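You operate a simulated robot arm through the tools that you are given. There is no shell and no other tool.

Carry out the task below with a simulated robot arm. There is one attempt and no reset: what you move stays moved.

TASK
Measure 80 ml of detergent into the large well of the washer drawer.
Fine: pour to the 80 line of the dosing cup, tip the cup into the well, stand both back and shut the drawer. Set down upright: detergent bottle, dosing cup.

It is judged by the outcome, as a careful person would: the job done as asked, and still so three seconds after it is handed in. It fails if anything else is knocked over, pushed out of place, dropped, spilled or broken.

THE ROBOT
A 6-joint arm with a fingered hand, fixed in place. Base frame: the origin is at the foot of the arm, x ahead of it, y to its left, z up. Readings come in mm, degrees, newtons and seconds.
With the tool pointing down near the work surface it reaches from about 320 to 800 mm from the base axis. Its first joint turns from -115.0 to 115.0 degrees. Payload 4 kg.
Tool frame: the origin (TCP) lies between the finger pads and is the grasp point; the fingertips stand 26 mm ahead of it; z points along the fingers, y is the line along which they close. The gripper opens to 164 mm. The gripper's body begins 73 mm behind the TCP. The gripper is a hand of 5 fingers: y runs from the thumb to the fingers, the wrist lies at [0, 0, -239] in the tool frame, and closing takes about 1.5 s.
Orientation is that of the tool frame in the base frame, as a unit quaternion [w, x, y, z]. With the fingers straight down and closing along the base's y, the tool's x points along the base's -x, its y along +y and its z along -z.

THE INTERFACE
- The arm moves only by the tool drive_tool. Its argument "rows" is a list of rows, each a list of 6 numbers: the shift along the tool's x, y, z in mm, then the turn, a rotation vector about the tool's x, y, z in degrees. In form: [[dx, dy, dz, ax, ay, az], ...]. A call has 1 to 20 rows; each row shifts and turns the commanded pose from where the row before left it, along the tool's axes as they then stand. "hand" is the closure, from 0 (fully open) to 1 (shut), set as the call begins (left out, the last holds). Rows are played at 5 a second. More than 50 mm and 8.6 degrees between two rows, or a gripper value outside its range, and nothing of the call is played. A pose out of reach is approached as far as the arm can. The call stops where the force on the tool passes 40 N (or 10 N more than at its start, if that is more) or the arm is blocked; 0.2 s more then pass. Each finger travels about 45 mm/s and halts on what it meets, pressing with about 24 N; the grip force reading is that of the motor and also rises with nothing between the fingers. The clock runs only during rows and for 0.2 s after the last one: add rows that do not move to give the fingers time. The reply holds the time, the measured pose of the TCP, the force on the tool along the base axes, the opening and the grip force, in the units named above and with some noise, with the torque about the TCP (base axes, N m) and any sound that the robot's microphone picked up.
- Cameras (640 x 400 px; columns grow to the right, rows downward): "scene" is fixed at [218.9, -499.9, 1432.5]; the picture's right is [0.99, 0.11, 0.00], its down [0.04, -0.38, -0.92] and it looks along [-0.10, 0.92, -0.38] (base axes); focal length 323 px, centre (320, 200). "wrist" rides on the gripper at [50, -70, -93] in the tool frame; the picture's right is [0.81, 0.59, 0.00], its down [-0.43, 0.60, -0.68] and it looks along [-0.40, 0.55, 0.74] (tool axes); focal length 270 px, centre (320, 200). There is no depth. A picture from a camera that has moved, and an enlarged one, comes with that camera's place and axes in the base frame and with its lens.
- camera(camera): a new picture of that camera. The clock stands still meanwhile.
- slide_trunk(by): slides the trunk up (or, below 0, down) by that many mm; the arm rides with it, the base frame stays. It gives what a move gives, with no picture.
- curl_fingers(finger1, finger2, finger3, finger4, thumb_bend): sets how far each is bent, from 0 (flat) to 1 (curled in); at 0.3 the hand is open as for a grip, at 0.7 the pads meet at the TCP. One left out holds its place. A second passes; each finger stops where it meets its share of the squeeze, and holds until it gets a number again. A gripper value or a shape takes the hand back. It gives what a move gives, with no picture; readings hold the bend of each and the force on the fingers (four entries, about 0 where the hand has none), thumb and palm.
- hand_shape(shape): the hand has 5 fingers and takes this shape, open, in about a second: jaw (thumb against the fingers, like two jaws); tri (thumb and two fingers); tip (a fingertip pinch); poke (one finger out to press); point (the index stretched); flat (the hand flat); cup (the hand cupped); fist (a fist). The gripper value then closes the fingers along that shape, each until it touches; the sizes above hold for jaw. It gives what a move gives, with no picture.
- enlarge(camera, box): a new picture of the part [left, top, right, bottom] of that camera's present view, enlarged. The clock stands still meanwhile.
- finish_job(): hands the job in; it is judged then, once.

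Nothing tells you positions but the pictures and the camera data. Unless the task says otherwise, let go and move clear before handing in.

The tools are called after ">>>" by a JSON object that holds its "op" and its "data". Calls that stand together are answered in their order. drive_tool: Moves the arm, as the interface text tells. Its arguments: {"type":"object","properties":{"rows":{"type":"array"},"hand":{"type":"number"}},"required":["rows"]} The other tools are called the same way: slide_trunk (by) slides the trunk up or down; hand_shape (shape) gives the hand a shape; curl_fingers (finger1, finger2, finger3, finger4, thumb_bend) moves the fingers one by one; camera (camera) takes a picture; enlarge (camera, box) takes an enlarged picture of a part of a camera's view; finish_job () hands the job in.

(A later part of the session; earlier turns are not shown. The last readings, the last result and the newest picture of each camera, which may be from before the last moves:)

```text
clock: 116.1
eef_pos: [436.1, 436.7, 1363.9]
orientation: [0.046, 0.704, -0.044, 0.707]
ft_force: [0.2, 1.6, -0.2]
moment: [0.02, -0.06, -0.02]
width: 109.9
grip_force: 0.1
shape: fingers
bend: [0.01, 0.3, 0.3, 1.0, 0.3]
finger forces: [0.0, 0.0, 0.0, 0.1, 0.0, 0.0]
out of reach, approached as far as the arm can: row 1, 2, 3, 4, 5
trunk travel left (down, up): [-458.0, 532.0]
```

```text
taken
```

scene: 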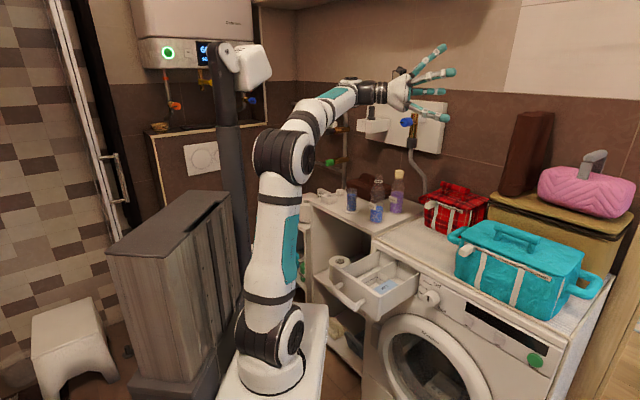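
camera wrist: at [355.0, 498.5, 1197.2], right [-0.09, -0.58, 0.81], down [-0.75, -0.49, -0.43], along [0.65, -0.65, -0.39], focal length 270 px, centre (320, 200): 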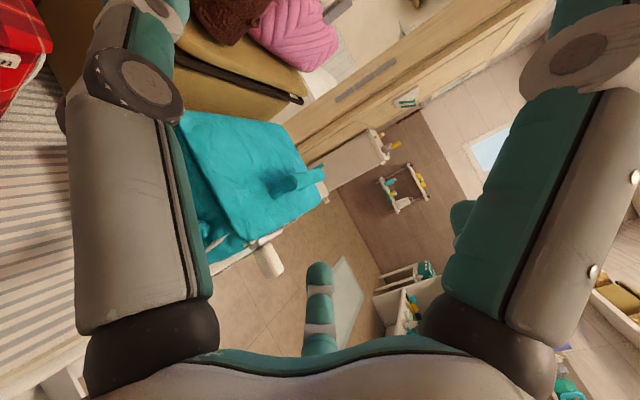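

Near limit again, so a better idea: point the hand back toward the base (azimuth ≈ −45°), which puts the wrist farther out than the well. I'll rehearse that at this safe height.

>>> {"op": "drive_tool", "data": {"rows": [[0, 0, 0, -7.6, 0, 0], [0, 0, 0, -7.6, 0, 0], [0, 0, 0, -7.6, 0, 0], [0, 0, 0, -7.6, 0, 0], [0, 0, 0, -7.6, 0, 0], [0, 33.4, -22.9, 0, 0, 0], [0, 33.4, -22.9, 0, 0, 0], [0, 33.4, -22.9, 0, 0, 0], [0, 33.4, -22.9, 0, 0, 0], [0, 33.4, -22.9, 0, 0, 0]]}}

>>> {"op": "camera", "data": {"camera": "scene"}}

```text
clock: 118.3
eef_pos: [387.8, 281.5, 1380.8]
orientation: [0.046, 0.704, -0.043, 0.708]
ft_force: [0.0, -1.1, 0.4]
moment: [0.03, -0.01, -0.03]
width: 110.1
grip_force: 0.0
shape: fingers
bend: [0.01, 0.3, 0.3, 1.0, 0.3]
finger forces: [0.0, 0.0, 0.0, 0.0, 0.0, 0.0]
out of reach, approached as far as the arm can: row 1, 2, 3, 4, 5, 6, 7, 8, 9, 10
trunk travel left (down, up): [-458.0, 532.0]
```

```text
taken
```

scene: 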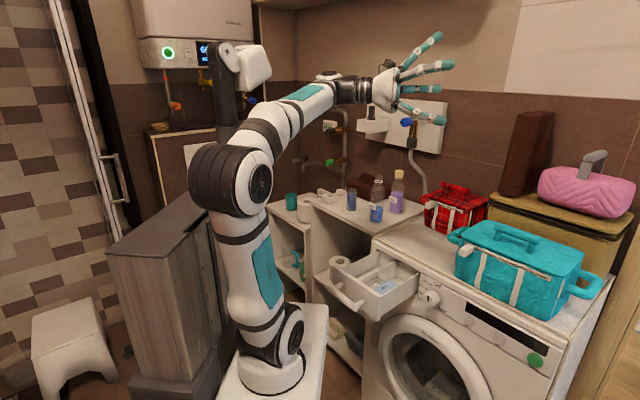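

That was informative: the hand's yaw relative to the arm is what's limited (about −73° to +9°), not the distance itself. For the well, azimuth ≈ 20° with a nearer wrist should work; I'll rehearse that.

>>> {"op": "drive_tool", "data": {"rows": [[0, -33.2, -4.3, 0, 0, 0], [0, -33.2, -4.3, 0, 0, 0], [0, -33.2, -4.3, 0, 0, 0], [0, -33.2, -4.3, 0, 0, 0], [0, 0, 0, 6.85, 0, 0], [0, 0, 0, 6.85, 0, 0], [0, 0, 0, 6.85, 0, 0], [0, 0, 0, 6.85, 0, 0]]}}

>>> {"op": "drive_tool", "data": {"rows": [[0, -11.4, -31.2, 0, 0, 0], [0, -11.4, -31.2, 0, 0, 0], [0, -11.4, -31.2, 0, 0, 0], [0, -11.4, -31.2, 0, 0, 0]]}}

>>> {"op": "camera", "data": {"camera": "scene"}}

```text
clock: 120.1
eef_pos: [423.0, 407.8, 1377.0]
orientation: [-0.121, 0.694, 0.126, 0.698]
ft_force: [0.0, 0.6, 1.0]
moment: [0.01, 0.03, 0.0]
width: 110.0
grip_force: 0.0
shape: fingers
bend: [0.01, 0.3, 0.3, 1.0, 0.3]
finger forces: [0.1, 0.0, 0.0, 0.1, 0.0, 0.1]
out of reach, approached as far as the arm can: row 1, 2, 3, 4
trunk travel left (down, up): [-458.0, 532.0]
```

```text
clock: 121.1
eef_pos: [288.6, 405.7, 1376.4]
orientation: [-0.122, 0.695, 0.125, 0.697]
ft_force: [0.5, -0.7, -0.5]
moment: [-0.02, -0.03, -0.05]
width: 109.8
grip_force: 0.1
shape: fingers
bend: [0.01, 0.3, 0.3, 1.0, 0.3]
finger forces: [0.1, 0.0, 0.0, 0.1, 0.0, 0.0]
trunk travel left (down, up): [-458.0, 532.0]
```

```text
taken
```

scene: 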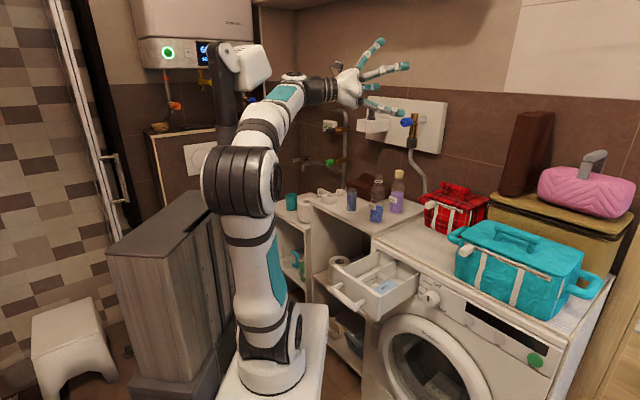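

This pose above the well at azimuth 20° is in reach. I'll shift to the intended tipping spot (280, 391) and rehearse the roll there.

>>> {"op": "drive_tool", "data": {"rows": [[0, 10.9, -13.1, 0, 0, 0], [0, 0, 0, 0, 0, -8], [0, 0, 0, 0, 0, -8], [0, 0, 0, 0, 0, -8], [0, 0, 0, 0, 0, -8], [0, 0, 0, 0, 0, -8], [0, 0, 0, 0, 0, -8], [0, 0, 0, 0, 0, -8], [0, 0, 0, 0, 0, -8], [0, 0, 0, 0, 0, -8], [0, 0, 0, 0, 0, -8], [0, 0, 0, 0, 0, -8], [0, 0, 0, 0, 0, -8], [0, 0, 0, 0, 0, -8], [0, 0, 0, 0, 0, -8], [0, 0, 0, 0, 0, -8]]}}

>>> {"op": "camera", "data": {"camera": "scene"}}

```text
clock: 124.5
eef_pos: [280.9, 406.4, 1380.6]
orientation: [0.543, 0.238, 0.665, 0.453]
ft_force: [1.2, 0.0, 0.4]
moment: [-0.02, -0.01, -0.03]
width: 110.0
grip_force: 0.1
shape: fingers
bend: [0.01, 0.3, 0.3, 1.0, 0.3]
finger forces: [0.1, 0.1, 0.0, 0.0, 0.0, 0.0]
out of reach, approached as far as the arm can: row 1
trunk travel left (down, up): [-458.0, 532.0]
```

```text
taken
```

scene: 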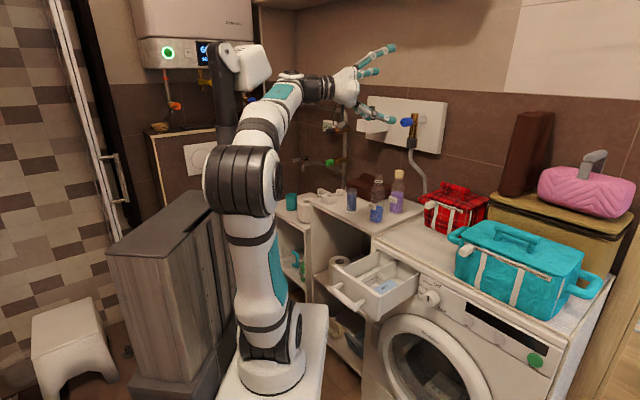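

The tipping roll works at about (281, 406), so I'll use a TCP of (290, 408) for the real tip, aiming the lip at the middle of the large well. Now I roll back and travel to above the cup with azimuth 50°.

>>> {"op": "drive_tool", "data": {"rows": [[0, 0, 0, 0, 0, 8], [0, 0, 0, 0, 0, 8], [0, 0, 0, 0, 0, 8], [0, 0, 0, 0, 0, 8], [0, 0, 0, 0, 0, 8], [0, 0, 0, 0, 0, 8], [0, 0, 0, 0, 0, 8], [0, 0, 0, 0, 0, 8], [0, 0, 0, 0, 0, 8], [0, 0, 0, 0, 0, 8], [0, 0, 0, 0, 0, 8], [0, 0, 0, 0, 0, 8], [0, 0, 0, 0, 0, 8], [0, 0, 0, 0, 0, 8], [0, 0, 0, 0, 0, 8]]}}

>>> {"op": "drive_tool", "data": {"rows": [[0, -34.9, 4.6, 3, 0, 0], [0, -34.6, 6.4, 3, 0, 0], [0, -34.3, 8.2, 3, 0, 0], [0, -33.8, 10, 3, 0, 0], [0, -33.2, 11.8, 3, 0, 0], [0, -32.5, 13.5, 3, 0, 0], [0, -31.8, 15.2, 3, 0, 0], [0, -30.9, 16.8, 3, 0, 0], [0, -30, 18.4, 3, 0, 0], [0, -29, 20, 3, 0, 0], [0, 0, 0, 0, 0, 0]]}}

>>> {"op": "camera", "data": {"camera": "scene"}}

```text
clock: 127.7
eef_pos: [281.7, 406.3, 1381.1]
orientation: [-0.121, 0.695, 0.123, 0.698]
ft_force: [-0.2, 0.0, 0.4]
moment: [0.02, 0.0, 0.0]
width: 109.8
grip_force: 0.1
shape: fingers
bend: [0.01, 0.3, 0.3, 1.0, 0.3]
finger forces: [0.0, 0.0, 0.1, 0.0, 0.1, 0.0]
trunk travel left (down, up): [-458.0, 532.0]
```

```text
clock: 130.1
eef_pos: [203.7, 750.8, 1378.1]
orientation: [-0.298, 0.64, 0.301, 0.641]
ft_force: [0.1, 0.3, -0.2]
moment: [0.01, -0.03, 0.01]
width: 109.9
grip_force: 0.1
shape: fingers
bend: [0.01, 0.3, 0.3, 1.0, 0.3]
finger forces: [0.1, 0.0, 0.0, 0.0, 0.0, 0.0]
trunk travel left (down, up): [-458.0, 532.0]
```

```text
taken
```

scene: 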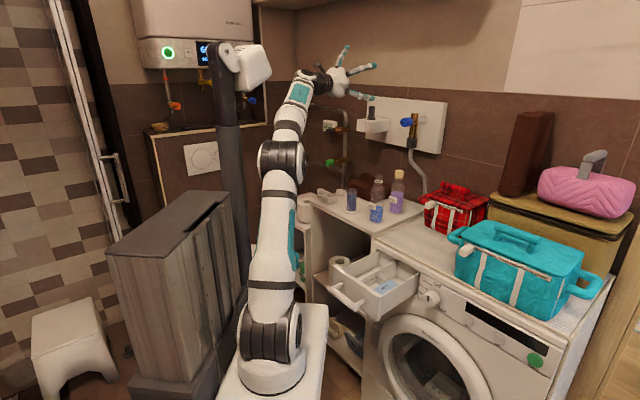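

Now above the cup. Lowering with the trunk in steps and checking alignment.

>>> {"op": "slide_trunk", "data": {"by": -330}}

>>> {"op": "camera", "data": {"camera": "wrist"}}

>>> {"op": "enlarge", "data": {"camera": "scene", "box": [310, 140, 410, 230]}}

```text
clock: 133.3
eef_pos: [202.8, 750.4, 1049.7]
orientation: [-0.298, 0.64, 0.301, 0.641]
ft_force: [-1.7, -0.9, -0.6]
moment: [0.0, 0.04, 0.01]
width: 110.1
grip_force: 0.0
shape: fingers
bend: [0.01, 0.3, 0.3, 1.0, 0.3]
finger forces: [0.0, 0.0, 0.0, 0.0, 0.0, 0.0]
trunk travel left (down, up): [-128.0, 862.0]
```

```text
taken
camera wrist: at [90.0, 725.3, 1098.4], right [0.45, -0.37, 0.81], down [0.02, -0.9, -0.43], along [0.89, 0.21, -0.4], focal length 270 px, centre (320, 200)
```

wrist: 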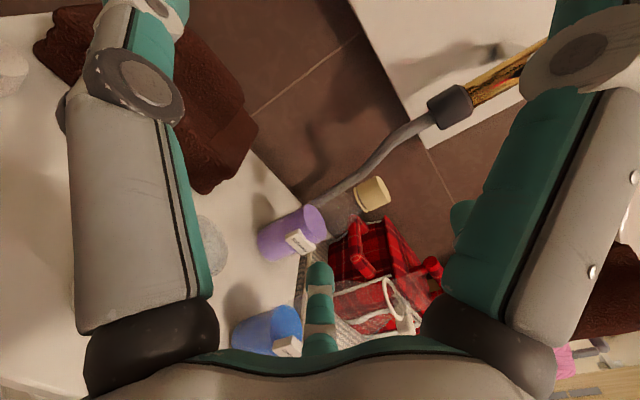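

```text
4.44 times, centred on (360, 185) of scene
camera zoom: at [218.9, -499.9, 1432.5], right [0.99, 0.11, 0.0], down [0.04, -0.38, -0.92], along [-0.1, 0.92, -0.38], focal length 1435 px, centre (142, 267)
```

zoom: 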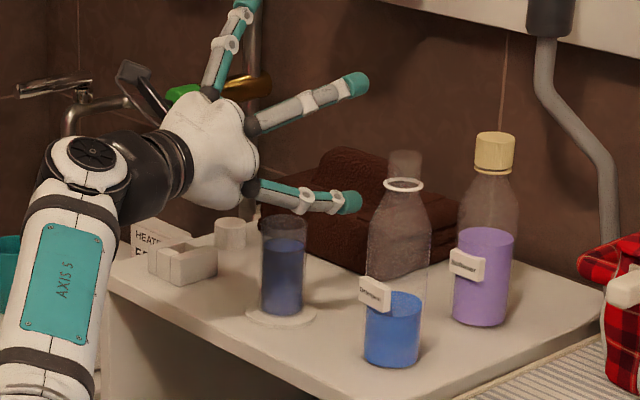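

>>> {"op": "enlarge", "data": {"camera": "wrist", "box": [160, 180, 300, 300]}}

```text
3.33 times, centred on (230, 240) of wrist
camera zoom: at [90.0, 725.3, 1098.4], right [0.45, -0.37, 0.81], down [0.02, -0.9, -0.43], along [0.89, 0.21, -0.4], focal length 901 px, centre (620, 67)
```

zoom: 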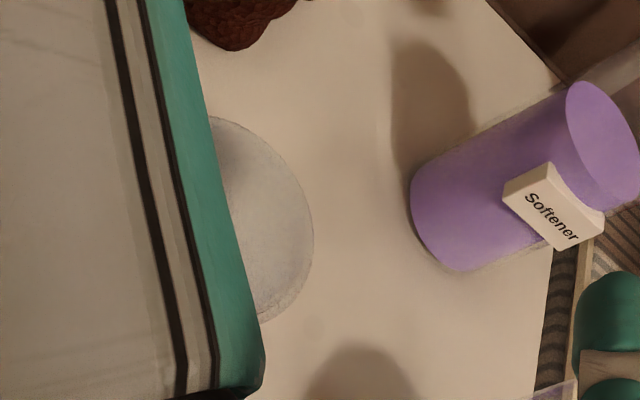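

The cup rim is partly hidden by the thumb; estimates put the cup within a few mm of centre, so it's safe to go a bit lower for a clear look.

>>> {"op": "drive_tool", "data": {"rows": [[0, 0, -3, 0, 0, 0], [0, 0, 0, 0, 0, 0]]}}

>>> {"op": "slide_trunk", "data": {"by": -40}}

>>> {"op": "camera", "data": {"camera": "wrist"}}

>>> {"op": "enlarge", "data": {"camera": "scene", "box": [310, 150, 400, 230]}}

```text
clock: 133.9
eef_pos: [200.7, 748.7, 1049.1]
orientation: [-0.298, 0.64, 0.301, 0.641]
ft_force: [0.4, 1.0, 0.9]
moment: [-0.02, 0.0, -0.02]
width: 109.9
grip_force: 0.1
shape: fingers
bend: [0.01, 0.3, 0.3, 1.0, 0.3]
finger forces: [0.0, 0.0, 0.1, 0.0, 0.0, 0.0]
trunk travel left (down, up): [-128.0, 862.0]
```

```text
clock: 134.8
eef_pos: [201.3, 748.9, 1008.0]
orientation: [-0.297, 0.641, 0.299, 0.642]
ft_force: [0.3, 0.2, 0.0]
moment: [0.04, 0.02, 0.0]
width: 110.2
grip_force: 0.0
shape: fingers
bend: [0.01, 0.3, 0.3, 1.0, 0.3]
finger forces: [0.0, 0.0, 0.0, 0.0, 0.0, 0.0]
trunk travel left (down, up): [-88.0, 902.0]
```

```text
taken
camera wrist: at [88.4, 723.0, 1058.6], right [0.45, -0.37, 0.81], down [0.02, -0.9, -0.43], along [0.89, 0.21, -0.4], focal length 270 px, centre (320, 200)
```

wrist: 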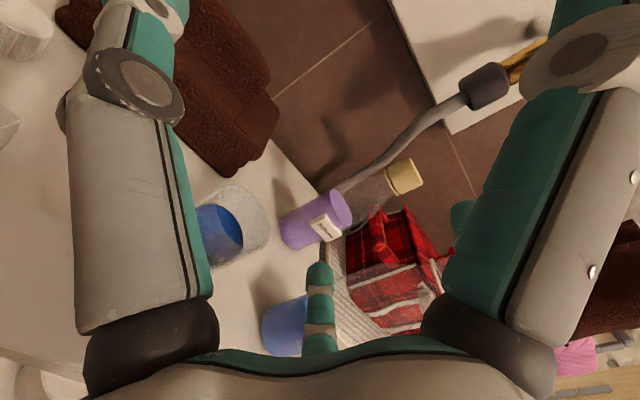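

```text
5.00 times, centred on (355, 190) of scene
camera zoom: at [218.9, -499.9, 1432.5], right [0.99, 0.11, 0.0], down [0.04, -0.38, -0.92], along [-0.1, 0.92, -0.38], focal length 1614 px, centre (145, 250)
```

zoom: 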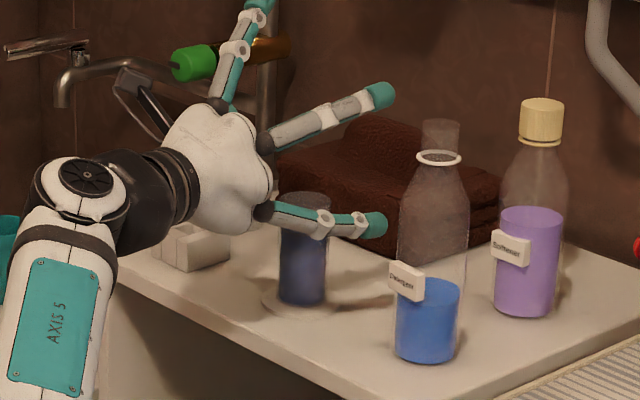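

>>> {"op": "slide_trunk", "data": {"by": -35}}

>>> {"op": "camera", "data": {"camera": "wrist"}}

>>> {"op": "enlarge", "data": {"camera": "scene", "box": [310, 150, 400, 230]}}

```text
clock: 135.5
eef_pos: [200.9, 750.0, 972.9]
orientation: [-0.297, 0.64, 0.3, 0.641]
ft_force: [-0.5, -0.2, -0.5]
moment: [0.03, 0.01, 0.01]
width: 109.9
grip_force: 0.2
shape: fingers
bend: [0.01, 0.3, 0.3, 1.0, 0.3]
finger forces: [0.1, 0.1, 0.0, 0.0, 0.0, 0.0]
trunk travel left (down, up): [-53.0, 937.0]
```

```text
taken
camera wrist: at [88.4, 723.0, 1023.6], right [0.45, -0.37, 0.81], down [0.02, -0.9, -0.43], along [0.89, 0.21, -0.4], focal length 270 px, centre (320, 200)
```

wrist: 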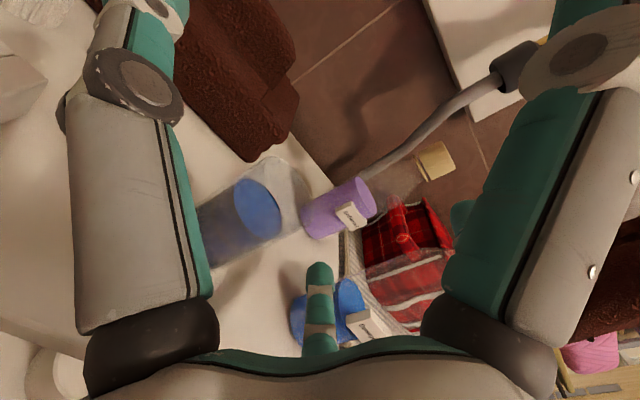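

```text
5.00 times, centred on (355, 190) of scene
camera zoom: at [218.9, -499.9, 1432.5], right [0.99, 0.11, 0.0], down [0.04, -0.38, -0.92], along [-0.1, 0.92, -0.38], focal length 1614 px, centre (145, 250)
```

zoom: 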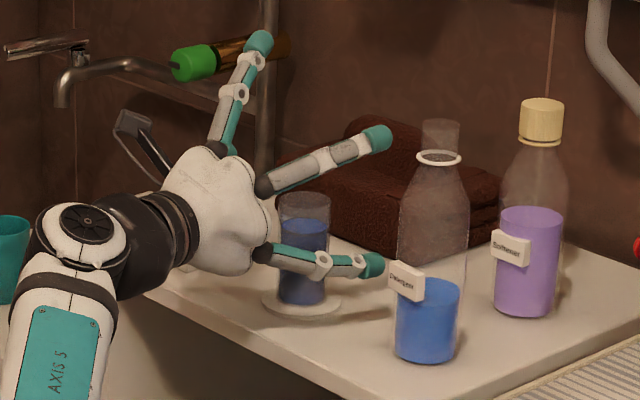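

>>> {"op": "enlarge", "data": {"camera": "wrist", "box": [180, 130, 340, 290]}}

```text
2.50 times, centred on (260, 210) of wrist
camera zoom: at [88.4, 723.0, 1023.6], right [0.45, -0.37, 0.81], down [0.02, -0.9, -0.43], along [0.89, 0.21, -0.4], focal length 676 px, centre (470, 175)
```

zoom: 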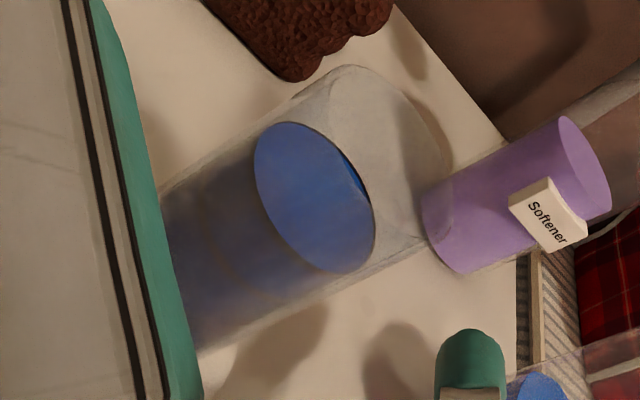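

I now see the cup clearly between thumb and fingers; it sits a bit ahead of the grip centre. I'll ease forward in small steps, watching finger 4's touch reading.

>>> {"op": "drive_tool", "data": {"rows": [[0, -1, 2, 0, 0, 0], [0, -1, 2, 0, 0, 0], [0, 0, 0, 0, 0, 0]]}}

>>> {"op": "camera", "data": {"camera": "wrist"}}

```text
clock: 136.3
eef_pos: [203.0, 753.1, 972.9]
orientation: [-0.297, 0.64, 0.301, 0.641]
ft_force: [-0.6, -0.1, 1.1]
moment: [-0.02, 0.0, 0.02]
width: 110.2
grip_force: 0.1
shape: fingers
bend: [0.01, 0.3, 0.3, 1.0, 0.3]
finger forces: [0.0, 0.1, 0.1, 0.1, 0.0, 0.0]
trunk travel left (down, up): [-53.0, 937.0]
```

```text
taken
camera wrist: at [89.3, 727.3, 1023.4], right [0.45, -0.37, 0.81], down [0.02, -0.9, -0.43], along [0.89, 0.21, -0.4], focal length 270 px, centre (320, 200)
```

wrist: 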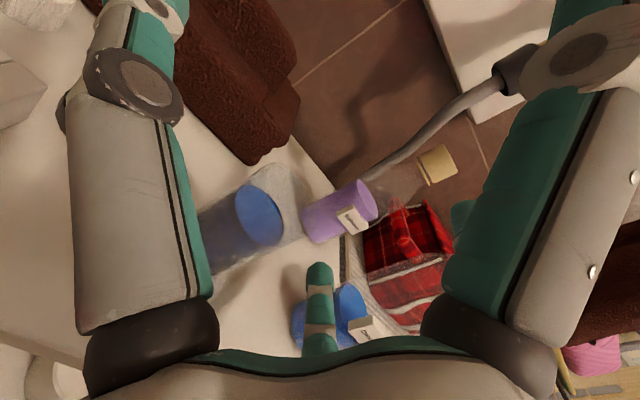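

>>> {"op": "drive_tool", "data": {"rows": [[0, 0, 2, 0, 0, 0], [0, 0, 2, 0, 0, 0], [0, 0, 0, 0, 0, 0]]}}

>>> {"op": "drive_tool", "data": {"rows": [[0, 0, 2, 0, 0, 0], [0, 0, 2, 0, 0, 0], [0, 0, 0, 0, 0, 0]]}}

>>> {"op": "enlarge", "data": {"camera": "wrist", "box": [180, 130, 340, 290]}}

>>> {"op": "enlarge", "data": {"camera": "scene", "box": [330, 165, 390, 225]}}

```text
clock: 137.1
eef_pos: [205.0, 755.6, 972.8]
orientation: [-0.297, 0.64, 0.301, 0.641]
ft_force: [-0.4, -0.8, -0.2]
moment: [0.01, 0.01, 0.05]
width: 110.1
grip_force: 0.0
shape: fingers
bend: [0.01, 0.3, 0.3, 1.0, 0.3]
finger forces: [0.0, 0.0, 0.0, 0.0, 0.0, 0.0]
trunk travel left (down, up): [-53.0, 937.0]
```

```text
clock: 137.9
eef_pos: [207.5, 759.4, 973.4]
orientation: [-0.297, 0.64, 0.302, 0.641]
ft_force: [0.3, 0.0, -0.1]
moment: [0.02, 0.01, 0.01]
width: 109.9
grip_force: 0.0
shape: fingers
bend: [0.01, 0.3, 0.3, 1.0, 0.3]
finger forces: [0.0, 0.0, 0.0, 0.0, 0.1, 0.0]
trunk travel left (down, up): [-53.0, 937.0]
```

```text
2.50 times, centred on (260, 210) of wrist
camera zoom: at [94.9, 733.0, 1023.2], right [0.45, -0.37, 0.81], down [0.02, -0.9, -0.43], along [0.89, 0.21, -0.4], focal length 676 px, centre (470, 175)
```

zoom: 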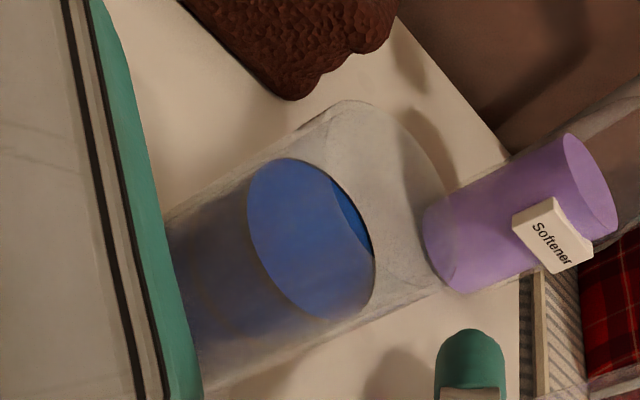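

```text
6.67 times, centred on (360, 195) of scene
camera zoom: at [218.9, -499.9, 1432.5], right [0.99, 0.11, 0.0], down [0.04, -0.38, -0.92], along [-0.1, 0.92, -0.38], focal length 2152 px, centre (53, 233)
```

zoom: 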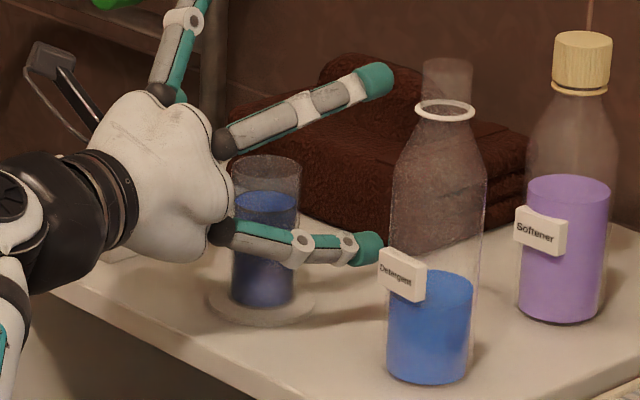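

The cup is now well centred (about 8 mm ahead of the grip centre, laterally on centre), with no contact. Lowering to the grip height in two steps.

>>> {"op": "slide_trunk", "data": {"by": -22}}

>>> {"op": "slide_trunk", "data": {"by": -13}}

>>> {"op": "camera", "data": {"camera": "wrist"}}

>>> {"op": "enlarge", "data": {"camera": "scene", "box": [330, 165, 390, 225]}}

```text
clock: 138.6
eef_pos: [207.6, 758.6, 952.1]
orientation: [-0.298, 0.64, 0.301, 0.641]
ft_force: [0.3, 0.1, -0.3]
moment: [-0.01, 0.02, 0.0]
width: 110.1
grip_force: 0.0
shape: fingers
bend: [0.01, 0.3, 0.3, 1.0, 0.3]
finger forces: [0.0, 0.1, 0.0, 0.1, 0.0, 0.0]
trunk travel left (down, up): [-31.0, 959.0]
```

```text
clock: 139.2
eef_pos: [206.6, 759.2, 938.7]
orientation: [-0.296, 0.64, 0.3, 0.642]
ft_force: [-0.3, 0.2, -0.5]
moment: [-0.01, 0.0, 0.01]
width: 110.2
grip_force: 0.0
shape: fingers
bend: [0.01, 0.3, 0.3, 1.0, 0.3]
finger forces: [0.0, 0.0, 0.0, 0.0, 0.1, 0.0]
trunk travel left (down, up): [-18.0, 972.0]
```

```text
taken
camera wrist: at [94.8, 733.0, 988.2], right [0.45, -0.37, 0.81], down [0.02, -0.9, -0.43], along [0.89, 0.21, -0.4], focal length 270 px, centre (320, 200)
```

wrist: 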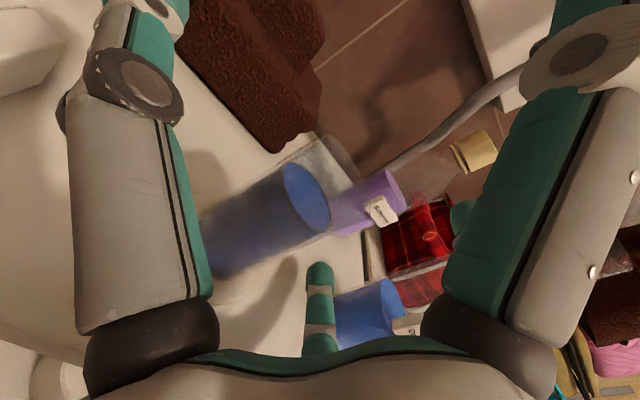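

```text
6.67 times, centred on (360, 195) of scene
camera zoom: at [218.9, -499.9, 1432.5], right [0.99, 0.11, 0.0], down [0.04, -0.38, -0.92], along [-0.1, 0.92, -0.38], focal length 2152 px, centre (53, 233)
```

zoom: 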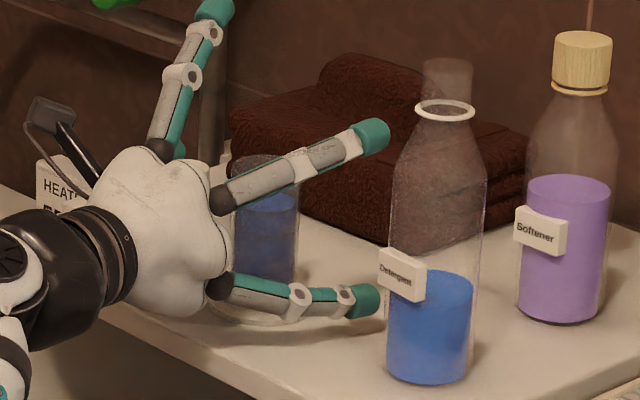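

>>> {"op": "slide_trunk", "data": {"by": -6}}

>>> {"op": "curl_fingers", "data": {"finger2": 0.8, "finger3": 0.8, "thumb_bend": 0.8}}

>>> {"op": "camera", "data": {"camera": "wrist"}}

>>> {"op": "enlarge", "data": {"camera": "scene", "box": [330, 165, 390, 225]}}

```text
clock: 139.8
eef_pos: [208.4, 759.2, 932.1]
orientation: [-0.298, 0.64, 0.301, 0.641]
ft_force: [0.3, 0.0, 0.0]
moment: [0.0, -0.01, -0.01]
width: 109.9
grip_force: 0.0
shape: fingers
bend: [0.01, 0.3, 0.3, 1.0, 0.3]
finger forces: [0.1, 0.0, 0.0, 0.1, 0.0, 0.0]
trunk travel left (down, up): [-12.0, 978.0]
```

```text
clock: 140.8
eef_pos: [207.2, 758.7, 932.9]
orientation: [-0.298, 0.64, 0.301, 0.641]
ft_force: [0.4, -0.2, -1.2]
moment: [0.07, -0.02, 0.04]
width: 99.7
grip_force: 20.5
shape: fingers
bend: [0.01, 0.63, 0.63, 1.0, 0.64]
finger forces: [0.0, 7.3, 6.9, 6.6, 19.9, 0.1]
trunk travel left (down, up): [-12.0, 978.0]
```

```text
taken
camera wrist: at [94.8, 733.0, 982.2], right [0.45, -0.37, 0.81], down [0.02, -0.9, -0.43], along [0.89, 0.21, -0.4], focal length 270 px, centre (320, 200)
```

wrist: 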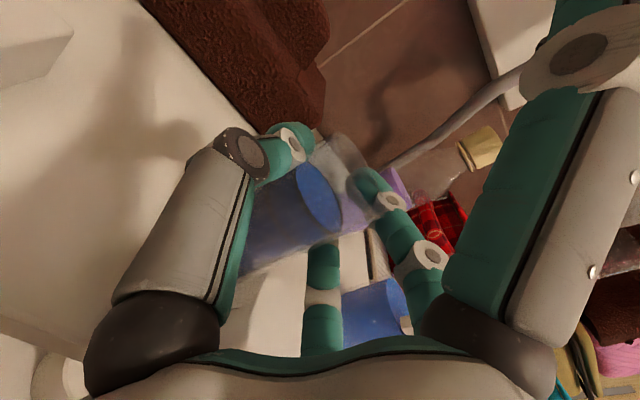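

```text
6.67 times, centred on (360, 195) of scene
camera zoom: at [218.9, -499.9, 1432.5], right [0.99, 0.11, 0.0], down [0.04, -0.38, -0.92], along [-0.1, 0.92, -0.38], focal length 2152 px, centre (53, 233)
```

zoom: 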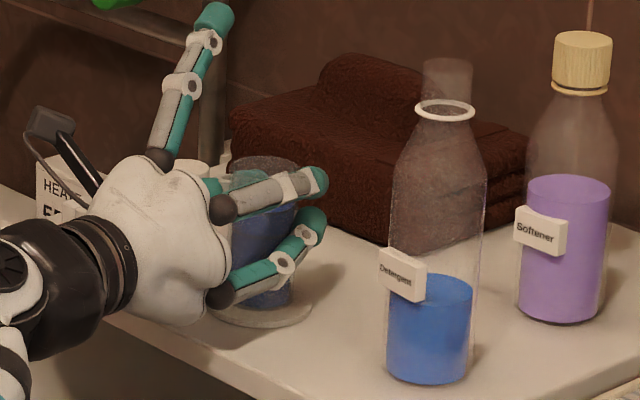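

The cup is gripped. Lifting a little first to check that it hangs straight.

>>> {"op": "slide_trunk", "data": {"by": 30}}

>>> {"op": "enlarge", "data": {"camera": "scene", "box": [330, 155, 390, 215]}}

>>> {"op": "enlarge", "data": {"camera": "wrist", "box": [200, 100, 420, 290]}}

```text
clock: 141.5
eef_pos: [208.0, 759.2, 961.7]
orientation: [-0.298, 0.64, 0.3, 0.641]
ft_force: [0.2, 0.7, -1.5]
moment: [-0.02, -0.01, 0.0]
width: 99.8
grip_force: 20.3
shape: fingers
bend: [0.01, 0.63, 0.63, 1.0, 0.64]
finger forces: [0.0, 7.4, 6.9, 6.4, 19.7, 0.0]
trunk travel left (down, up): [-42.0, 948.0]
```

```text
6.67 times, centred on (360, 185) of scene
camera zoom: at [218.9, -499.9, 1432.5], right [0.99, 0.11, 0.0], down [0.04, -0.38, -0.92], along [-0.1, 0.92, -0.38], focal length 2152 px, centre (53, 300)
```

zoom: 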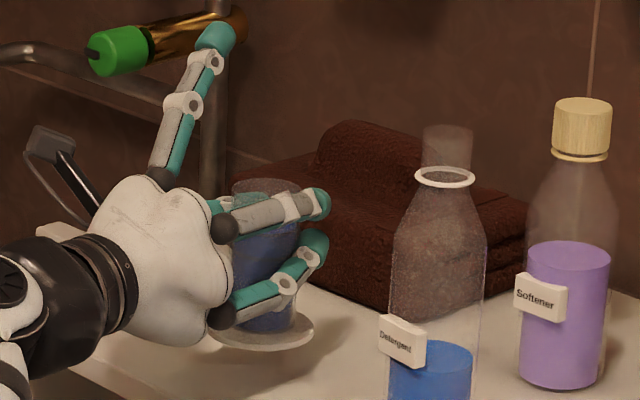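

```text
2.11 times, centred on (310, 195) of wrist
camera zoom: at [94.8, 733.1, 1012.2], right [0.45, -0.37, 0.81], down [0.02, -0.9, -0.43], along [0.89, 0.21, -0.4], focal length 569 px, centre (341, 210)
```

zoom: 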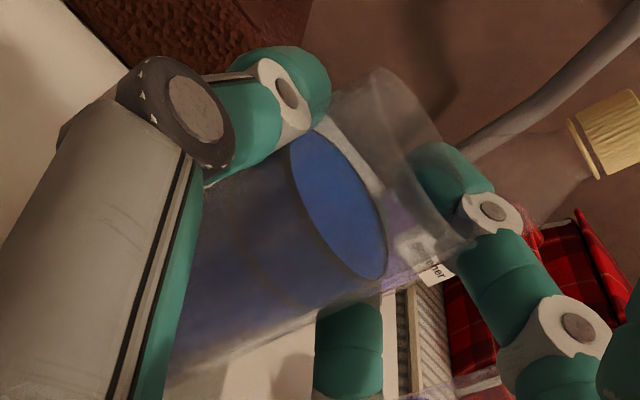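

The plate is the cup's own foot, and the cup hangs straight with the level right on the line. Lifting well clear and carrying it along the rehearsed path to above the well.

>>> {"op": "slide_trunk", "data": {"by": 250}}

>>> {"op": "drive_tool", "data": {"rows": [[0, 24, -18, -2.5, 0, 0], [0, 24.8, -16.95, -2.5, 0, 0], [0, 25.5, -15.85, -2.5, 0, 0], [0, 26.2, -14.7, -2.5, 0, 0], [0, 26.8, -13.6, -2.5, 0, 0], [0, 27.4, -12.4, -2.5, 0, 0], [0, 27.9, -11.2, -2.5, 0, 0], [0, 28.3, -9.95, -2.5, 0, 0], [0, 28.75, -8.7, -2.5, 0, 0], [0, 29.1, -7.45, -2.5, 0, 0], [0, 29.4, -6.2, -2.5, 0, 0], [0, 29.6, -4.9, -2.5, 0, 0], [0, 0, 0, 0, 0, 0]]}}

>>> {"op": "camera", "data": {"camera": "scene"}}

>>> {"op": "camera", "data": {"camera": "wrist"}}

```text
clock: 144.1
eef_pos: [207.2, 758.9, 1211.7]
orientation: [-0.297, 0.64, 0.301, 0.641]
ft_force: [-0.8, -0.3, -0.9]
moment: [-0.01, 0.01, -0.02]
width: 99.5
grip_force: 19.9
shape: fingers
bend: [0.01, 0.63, 0.63, 1.0, 0.64]
finger forces: [0.1, 7.2, 6.9, 6.5, 19.8, 0.1]
trunk travel left (down, up): [-292.0, 698.0]
```

```text
clock: 146.9
eef_pos: [288.8, 408.7, 1212.2]
orientation: [-0.121, 0.695, 0.124, 0.697]
ft_force: [-0.5, -0.1, -1.5]
moment: [-0.02, 0.02, 0.0]
width: 99.8
grip_force: 20.4
shape: fingers
bend: [0.01, 0.63, 0.63, 1.0, 0.64]
finger forces: [0.0, 7.3, 6.9, 6.5, 19.5, 0.0]
trunk travel left (down, up): [-292.0, 698.0]
```

```text
taken
```

scene: 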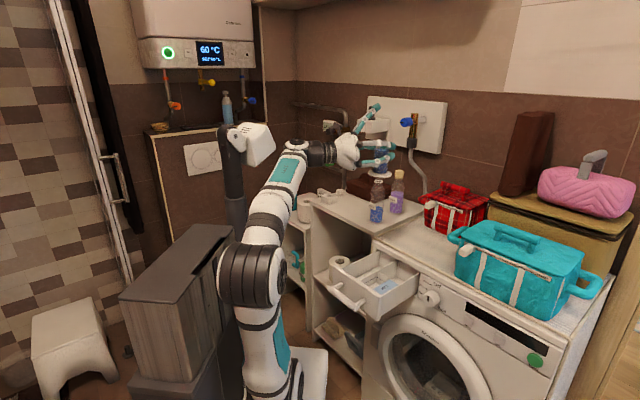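

```text
taken
camera wrist: at [178.5, 443.2, 1263.6], right [0.2, -0.55, 0.81], down [-0.43, -0.79, -0.43], along [0.88, -0.26, -0.39], focal length 270 px, centre (320, 200)
```

wrist: 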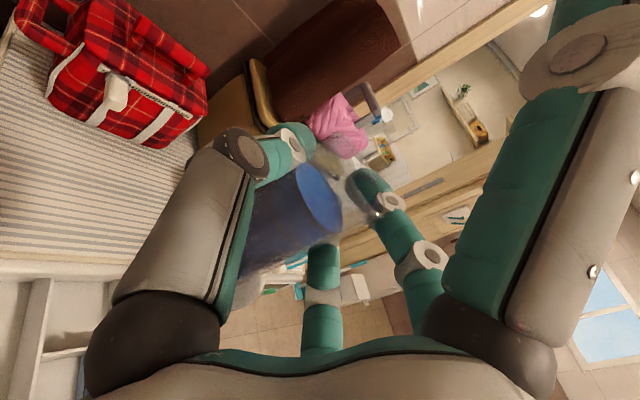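

The cup is above the large well. Lowering by the trunk toward tipping height, in steps.

>>> {"op": "slide_trunk", "data": {"by": -200}}

>>> {"op": "camera", "data": {"camera": "scene"}}

>>> {"op": "enlarge", "data": {"camera": "scene", "box": [290, 180, 440, 330]}}

```text
clock: 149.1
eef_pos: [290.3, 409.8, 1014.2]
orientation: [-0.121, 0.695, 0.124, 0.697]
ft_force: [0.3, -0.3, -1.2]
moment: [0.0, -0.01, 0.05]
width: 99.9
grip_force: 19.7
shape: fingers
bend: [0.01, 0.63, 0.63, 1.0, 0.64]
finger forces: [0.1, 7.3, 6.9, 6.5, 19.4, 0.1]
trunk travel left (down, up): [-92.0, 898.0]
```

```text
taken
```

scene: 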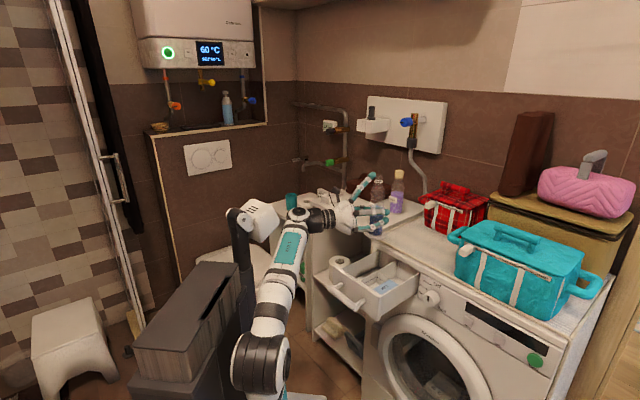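

```text
2.67 times, centred on (365, 255) of scene
camera zoom: at [218.9, -499.9, 1432.5], right [0.99, 0.11, 0.0], down [0.04, -0.38, -0.92], along [-0.1, 0.92, -0.38], focal length 861 px, centre (200, 53)
```

zoom: 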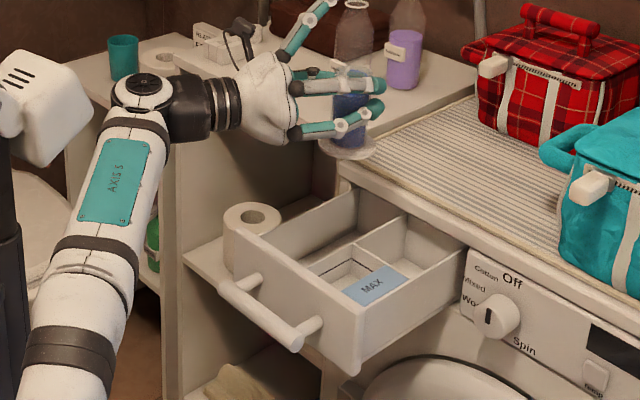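

The alignment over the large well looks right: the lip will pass over its middle. Lowering the rest and starting to tip slowly.

>>> {"op": "slide_trunk", "data": {"by": -80}}

>>> {"op": "drive_tool", "data": {"rows": [[0, 0, 0, 0, 0, -6], [0, 0, 0, 0, 0, -6], [0, 0, 0, 0, 0, -6], [0, 0, 0, 0, 0, -6], [0, 0, 0, 0, 0, -6], [0, 0, 0, 0, 0, -6]]}}

>>> {"op": "enlarge", "data": {"camera": "scene", "box": [300, 190, 420, 310]}}

>>> {"op": "camera", "data": {"camera": "wrist"}}

```text
clock: 150.2
eef_pos: [289.8, 409.5, 932.7]
orientation: [-0.122, 0.695, 0.125, 0.697]
ft_force: [1.0, -0.9, -1.6]
moment: [-0.05, -0.01, 0.03]
width: 99.8
grip_force: 19.8
shape: fingers
bend: [0.01, 0.63, 0.63, 1.0, 0.64]
finger forces: [0.1, 7.3, 7.0, 6.6, 19.3, 0.0]
trunk travel left (down, up): [-12.0, 978.0]
```

```text
clock: 151.7
eef_pos: [289.7, 408.7, 933.7]
orientation: [0.1, 0.622, 0.335, 0.7]
ft_force: [0.8, -0.2, -1.5]
moment: [0.0, 0.01, -0.02]
width: 99.5
grip_force: 20.1
shape: fingers
bend: [0.01, 0.63, 0.63, 1.0, 0.64]
finger forces: [0.0, 7.4, 6.6, 6.6, 19.5, 0.1]
trunk travel left (down, up): [-12.0, 978.0]
```

```text
3.33 times, centred on (360, 250) of scene
camera zoom: at [218.9, -499.9, 1432.5], right [0.99, 0.11, 0.0], down [0.04, -0.38, -0.92], along [-0.1, 0.92, -0.38], focal length 1076 px, centre (187, 33)
```

zoom: 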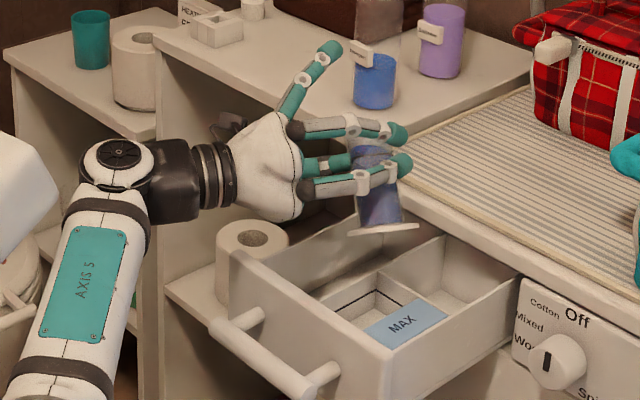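

```text
taken
camera wrist: at [173.1, 458.6, 932.9], right [0.0, 0.01, 1.0], down [-0.38, -0.92, 0.0], along [0.92, -0.38, 0.01], focal length 270 px, centre (320, 200)
```

wrist: 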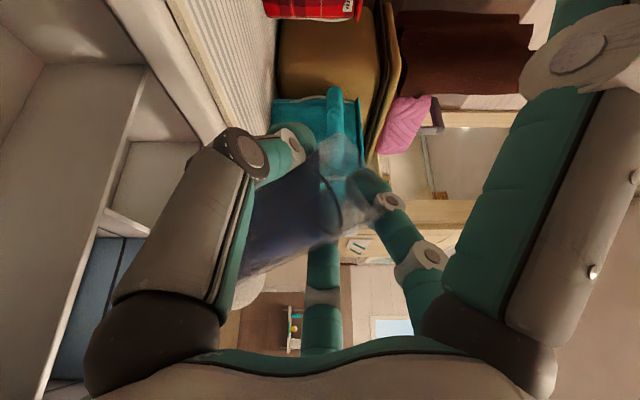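

The wrist view confirms the lip is about 30 mm inside the large well from the divider. Tipping on slowly.

>>> {"op": "drive_tool", "data": {"rows": [[0, 0, 0, 0, 0, -3], [0, 0, 0, 0, 0, -3], [0, 0, 0, 0, 0, -3], [0, 0, 0, 0, 0, -3], [0, 0, 0, 0, 0, -2], [0, 0, 0, 0, 0, -2], [0, 0, 0, 0, 0, 0]]}}

>>> {"op": "enlarge", "data": {"camera": "scene", "box": [320, 190, 420, 290]}}

>>> {"op": "camera", "data": {"camera": "wrist"}}

```text
clock: 153.2
eef_pos: [290.0, 409.6, 933.9]
orientation: [0.196, 0.57, 0.416, 0.681]
ft_force: [0.0, -0.6, -2.3]
moment: [0.01, 0.0, -0.04]
width: 99.8
grip_force: 20.1
shape: fingers
bend: [0.01, 0.63, 0.63, 1.0, 0.64]
finger forces: [0.0, 7.5, 6.6, 6.6, 19.6, 0.1]
trunk travel left (down, up): [-12.0, 978.0]
```

```text
4.00 times, centred on (370, 240) of scene
camera zoom: at [218.9, -499.9, 1432.5], right [0.99, 0.11, 0.0], down [0.04, -0.38, -0.92], along [-0.1, 0.92, -0.38], focal length 1291 px, centre (120, 40)
```

zoom: 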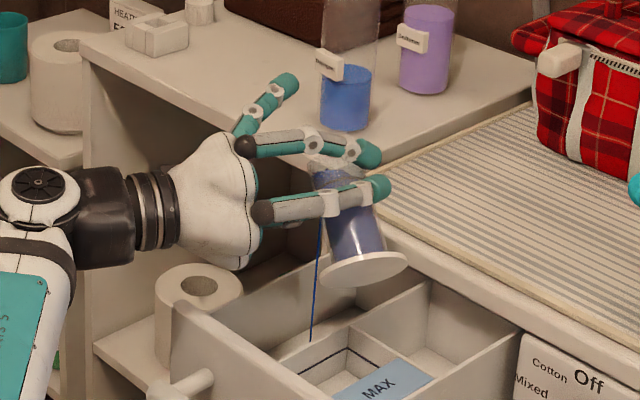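

```text
taken
camera wrist: at [174.1, 455.3, 909.4], right [-0.1, 0.26, 0.96], down [-0.39, -0.9, 0.21], along [0.91, -0.36, 0.19], focal length 270 px, centre (320, 200)
```

wrist: 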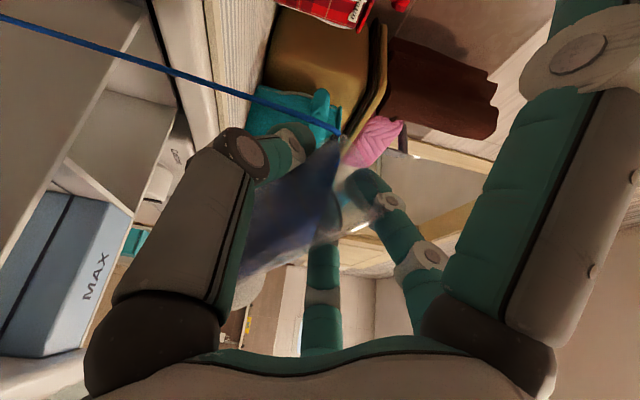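

The thin stream falls behind the divider into the large well, as intended. I'll keep tipping gradually.

>>> {"op": "drive_tool", "data": {"rows": [[0, 0, 0, 0, 0, -2], [0, 0, 0, 0, 0, 0], [0, 0, 0, 0, 0, -2], [0, 0, 0, 0, 0, 0], [0, 0, 0, 0, 0, -2], [0, 0, 0, 0, 0, 0], [0, 0, 0, 0, 0, -2], [0, 0, 0, 0, 0, 0], [0, 0, 0, 0, 0, -2], [0, 0, 0, 0, 0, 0]]}}

>>> {"op": "enlarge", "data": {"camera": "scene", "box": [320, 190, 420, 290]}}

>>> {"op": "camera", "data": {"camera": "wrist"}}

```text
clock: 155.4
eef_pos: [288.7, 408.8, 934.6]
orientation: [0.255, 0.532, 0.465, 0.66]
ft_force: [0.6, -1.0, -0.9]
moment: [0.04, -0.01, 0.0]
width: 99.6
grip_force: 19.9
shape: fingers
bend: [0.01, 0.63, 0.63, 1.0, 0.64]
finger forces: [0.0, 7.4, 6.4, 6.5, 19.5, 0.0]
trunk travel left (down, up): [-12.0, 978.0]
```

```text
4.00 times, centred on (370, 240) of scene
camera zoom: at [218.9, -499.9, 1432.5], right [0.99, 0.11, 0.0], down [0.04, -0.38, -0.92], along [-0.1, 0.92, -0.38], focal length 1291 px, centre (120, 40)
```

zoom: 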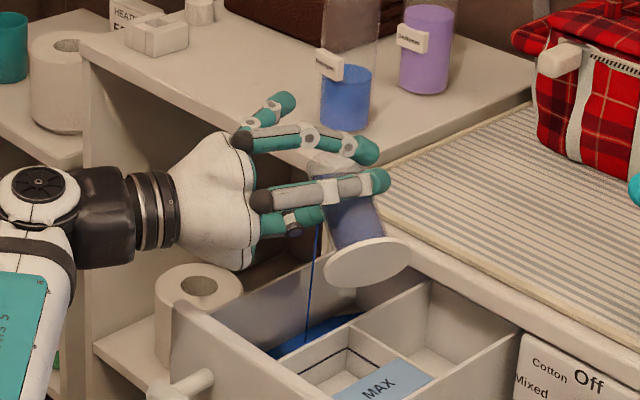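

```text
taken
camera wrist: at [176.1, 450.3, 895.8], right [-0.15, 0.42, 0.9], down [-0.41, -0.85, 0.32], along [0.9, -0.32, 0.3], focal length 270 px, centre (320, 200)
```

wrist: 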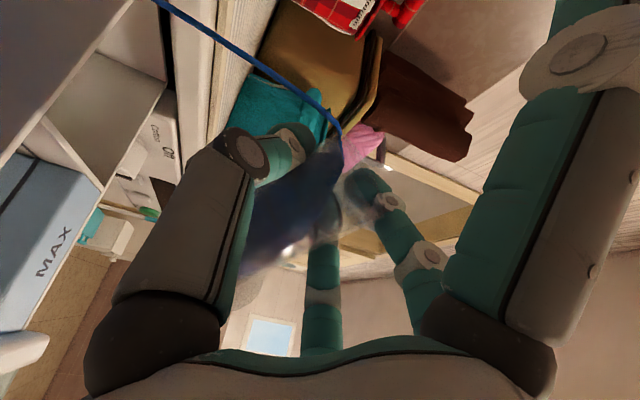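

Blue detergent is collecting in the large well. Continuing to tip.

>>> {"op": "drive_tool", "data": {"rows": [[0, 0, 0, 0, 0, -2], [0, 0, 0, 0, 0, 0], [0, 0, 0, 0, 0, -2], [0, 0, 0, 0, 0, 0], [0, 0, 0, 0, 0, -2], [0, 0, 0, 0, 0, 0], [0, 0, 0, 0, 0, -2], [0, 0, 0, 0, 0, 0], [0, 0, 0, 0, 0, -2], [0, 0, 0, 0, 0, 0], [0, 0, 0, 0, 0, -2], [0, 0, 0, 0, 0, 0], [0, 0, 0, 0, 0, -2], [0, 0, 0, 0, 0, 0]]}}

>>> {"op": "enlarge", "data": {"camera": "scene", "box": [320, 190, 420, 290]}}

>>> {"op": "camera", "data": {"camera": "wrist"}}

```text
clock: 158.4
eef_pos: [289.6, 408.9, 934.0]
orientation: [0.334, 0.471, 0.526, 0.624]
ft_force: [-0.1, 0.7, -0.7]
moment: [0.05, 0.0, -0.01]
width: 99.7
grip_force: 20.0
shape: fingers
bend: [0.01, 0.63, 0.63, 1.0, 0.64]
finger forces: [0.0, 7.4, 6.6, 6.5, 19.5, 0.0]
trunk travel left (down, up): [-12.0, 978.0]
```

```text
4.00 times, centred on (370, 240) of scene
camera zoom: at [218.9, -499.9, 1432.5], right [0.99, 0.11, 0.0], down [0.04, -0.38, -0.92], along [-0.1, 0.92, -0.38], focal length 1291 px, centre (120, 40)
```

zoom: 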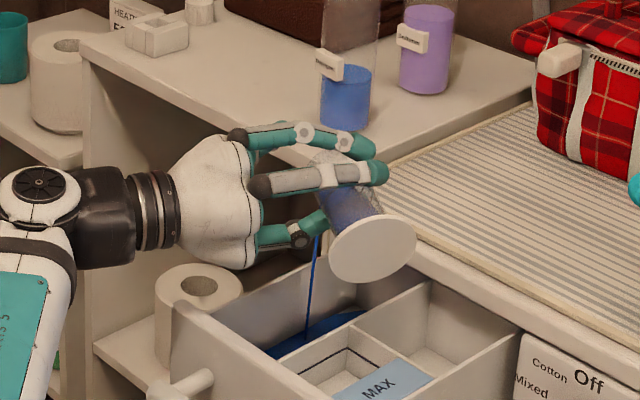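

```text
taken
camera wrist: at [180.4, 440.0, 877.7], right [-0.22, 0.61, 0.76], down [-0.45, -0.76, 0.47], along [0.87, -0.23, 0.44], focal length 270 px, centre (320, 200)
```

wrist: 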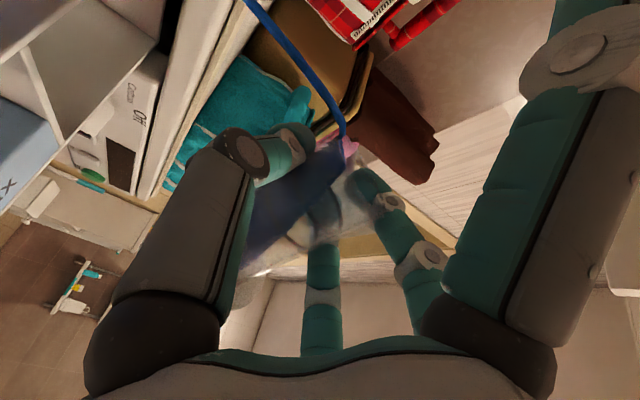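

>>> {"op": "drive_tool", "data": {"rows": [[0, 0, 0, 0, 0, -2], [0, 0, 0, 0, 0, 0], [0, 0, 0, 0, 0, -2], [0, 0, 0, 0, 0, 0], [0, 0, 0, 0, 0, -2], [0, 0, 0, 0, 0, 0], [0, 0, 0, 0, 0, -2], [0, 0, 0, 0, 0, 0], [0, 0, 0, 0, 0, -2], [0, 0, 0, 0, 0, 0], [0, 0, 0, 0, 0, -2], [0, 0, 0, 0, 0, 0], [0, 0, 0, 0, 0, -2], [0, 0, 0, 0, 0, 0], [0, 0, 0, 0, 0, -2], [0, 0, 0, 0, 0, 0], [0, 0, 0, 0, 0, -2], [0, 0, 0, 0, 0, 0]]}}

>>> {"op": "enlarge", "data": {"camera": "scene", "box": [320, 190, 420, 290]}}

>>> {"op": "camera", "data": {"camera": "wrist"}}

```text
clock: 162.2
eef_pos: [291.2, 410.4, 933.7]
orientation: [0.428, 0.383, 0.593, 0.565]
ft_force: [0.0, -0.7, -0.7]
moment: [0.02, 0.01, 0.0]
width: 99.5
grip_force: 20.4
shape: fingers
bend: [0.01, 0.63, 0.63, 1.0, 0.64]
finger forces: [0.1, 7.3, 6.9, 6.6, 19.5, 0.0]
trunk travel left (down, up): [-12.0, 978.0]
```

```text
4.00 times, centred on (370, 240) of scene
camera zoom: at [218.9, -499.9, 1432.5], right [0.99, 0.11, 0.0], down [0.04, -0.38, -0.92], along [-0.1, 0.92, -0.38], focal length 1291 px, centre (120, 40)
```

zoom: 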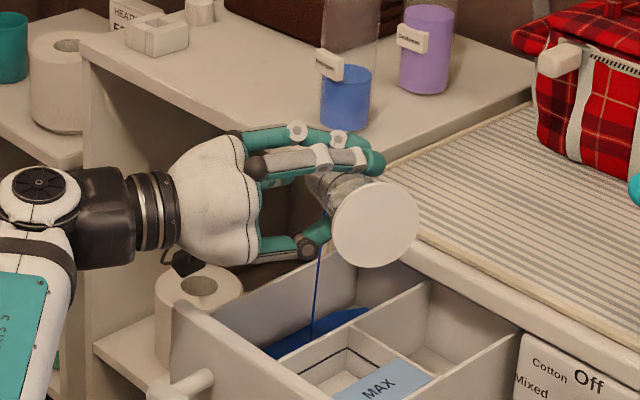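

```text
taken
camera wrist: at [187.4, 420.6, 860.1], right [-0.29, 0.8, 0.53], down [-0.51, -0.6, 0.62], along [0.81, -0.08, 0.58], focal length 270 px, centre (320, 200)
```

wrist: 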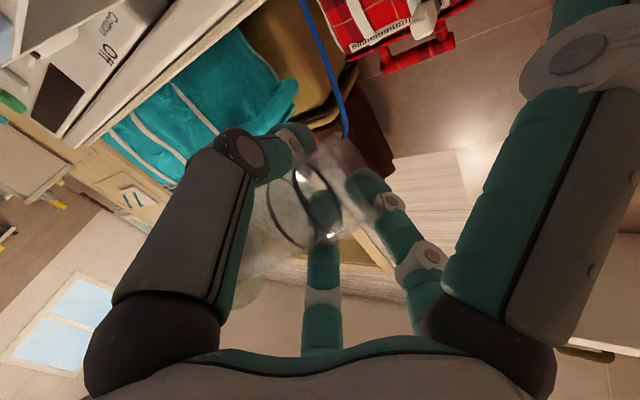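

Nearly empty now. A bit further and a pause to let it drain completely.

>>> {"op": "drive_tool", "data": {"rows": [[0, 0, 0, 0, 0, -4], [0, 0, 0, 0, 0, 0], [0, 0, 0, 0, 0, -4], [0, 0, 0, 0, 0, 0], [0, 0, 0, 0, 0, -4], [0, 0, 0, 0, 0, 0], [0, 0, 0, 0, 0, -4], [0, 0, 0, 0, 0, 0], [0, 0, 0, 0, 0, 0], [0, 0, 0, 0, 0, 0], [0, 0, 0, 0, 0, 0], [0, 0, 0, 0, 0, 0], [0, 0, 0, 0, 0, 0]]}}

>>> {"op": "enlarge", "data": {"camera": "scene", "box": [320, 190, 420, 290]}}

>>> {"op": "camera", "data": {"camera": "wrist"}}

```text
clock: 165.1
eef_pos: [288.3, 408.0, 934.4]
orientation: [0.502, 0.297, 0.64, 0.5]
ft_force: [-1.5, 4.0, 14.9]
moment: [0.26, 2.0, -0.45]
width: 99.7
grip_force: 19.8
shape: fingers
bend: [0.01, 0.63, 0.63, 1.0, 0.64]
finger forces: [0.1, 7.3, 6.8, 6.5, 19.3, 0.0]
trunk travel left (down, up): [-12.0, 978.0]
```

```text
4.00 times, centred on (370, 240) of scene
camera zoom: at [218.9, -499.9, 1432.5], right [0.99, 0.11, 0.0], down [0.04, -0.38, -0.92], along [-0.1, 0.92, -0.38], focal length 1291 px, centre (120, 40)
```

zoom: 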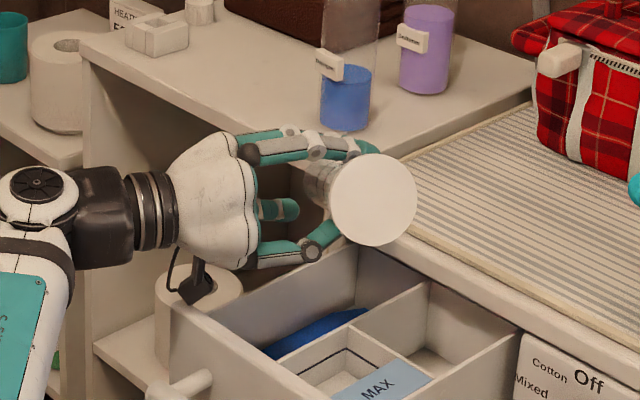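

```text
taken
camera wrist: at [193.6, 399.1, 851.5], right [-0.33, 0.9, 0.27], down [-0.57, -0.42, 0.71], along [0.75, 0.08, 0.65], focal length 270 px, centre (320, 200)
```

wrist: 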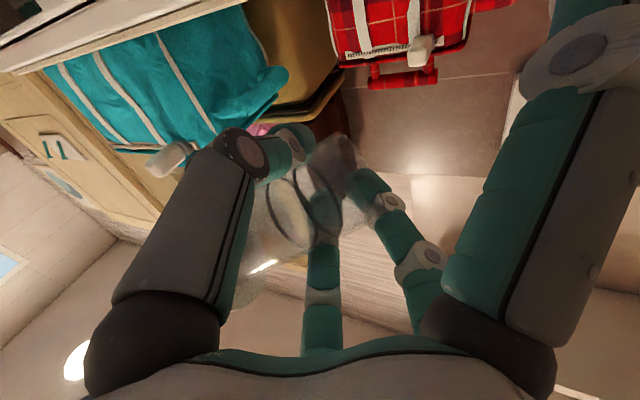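

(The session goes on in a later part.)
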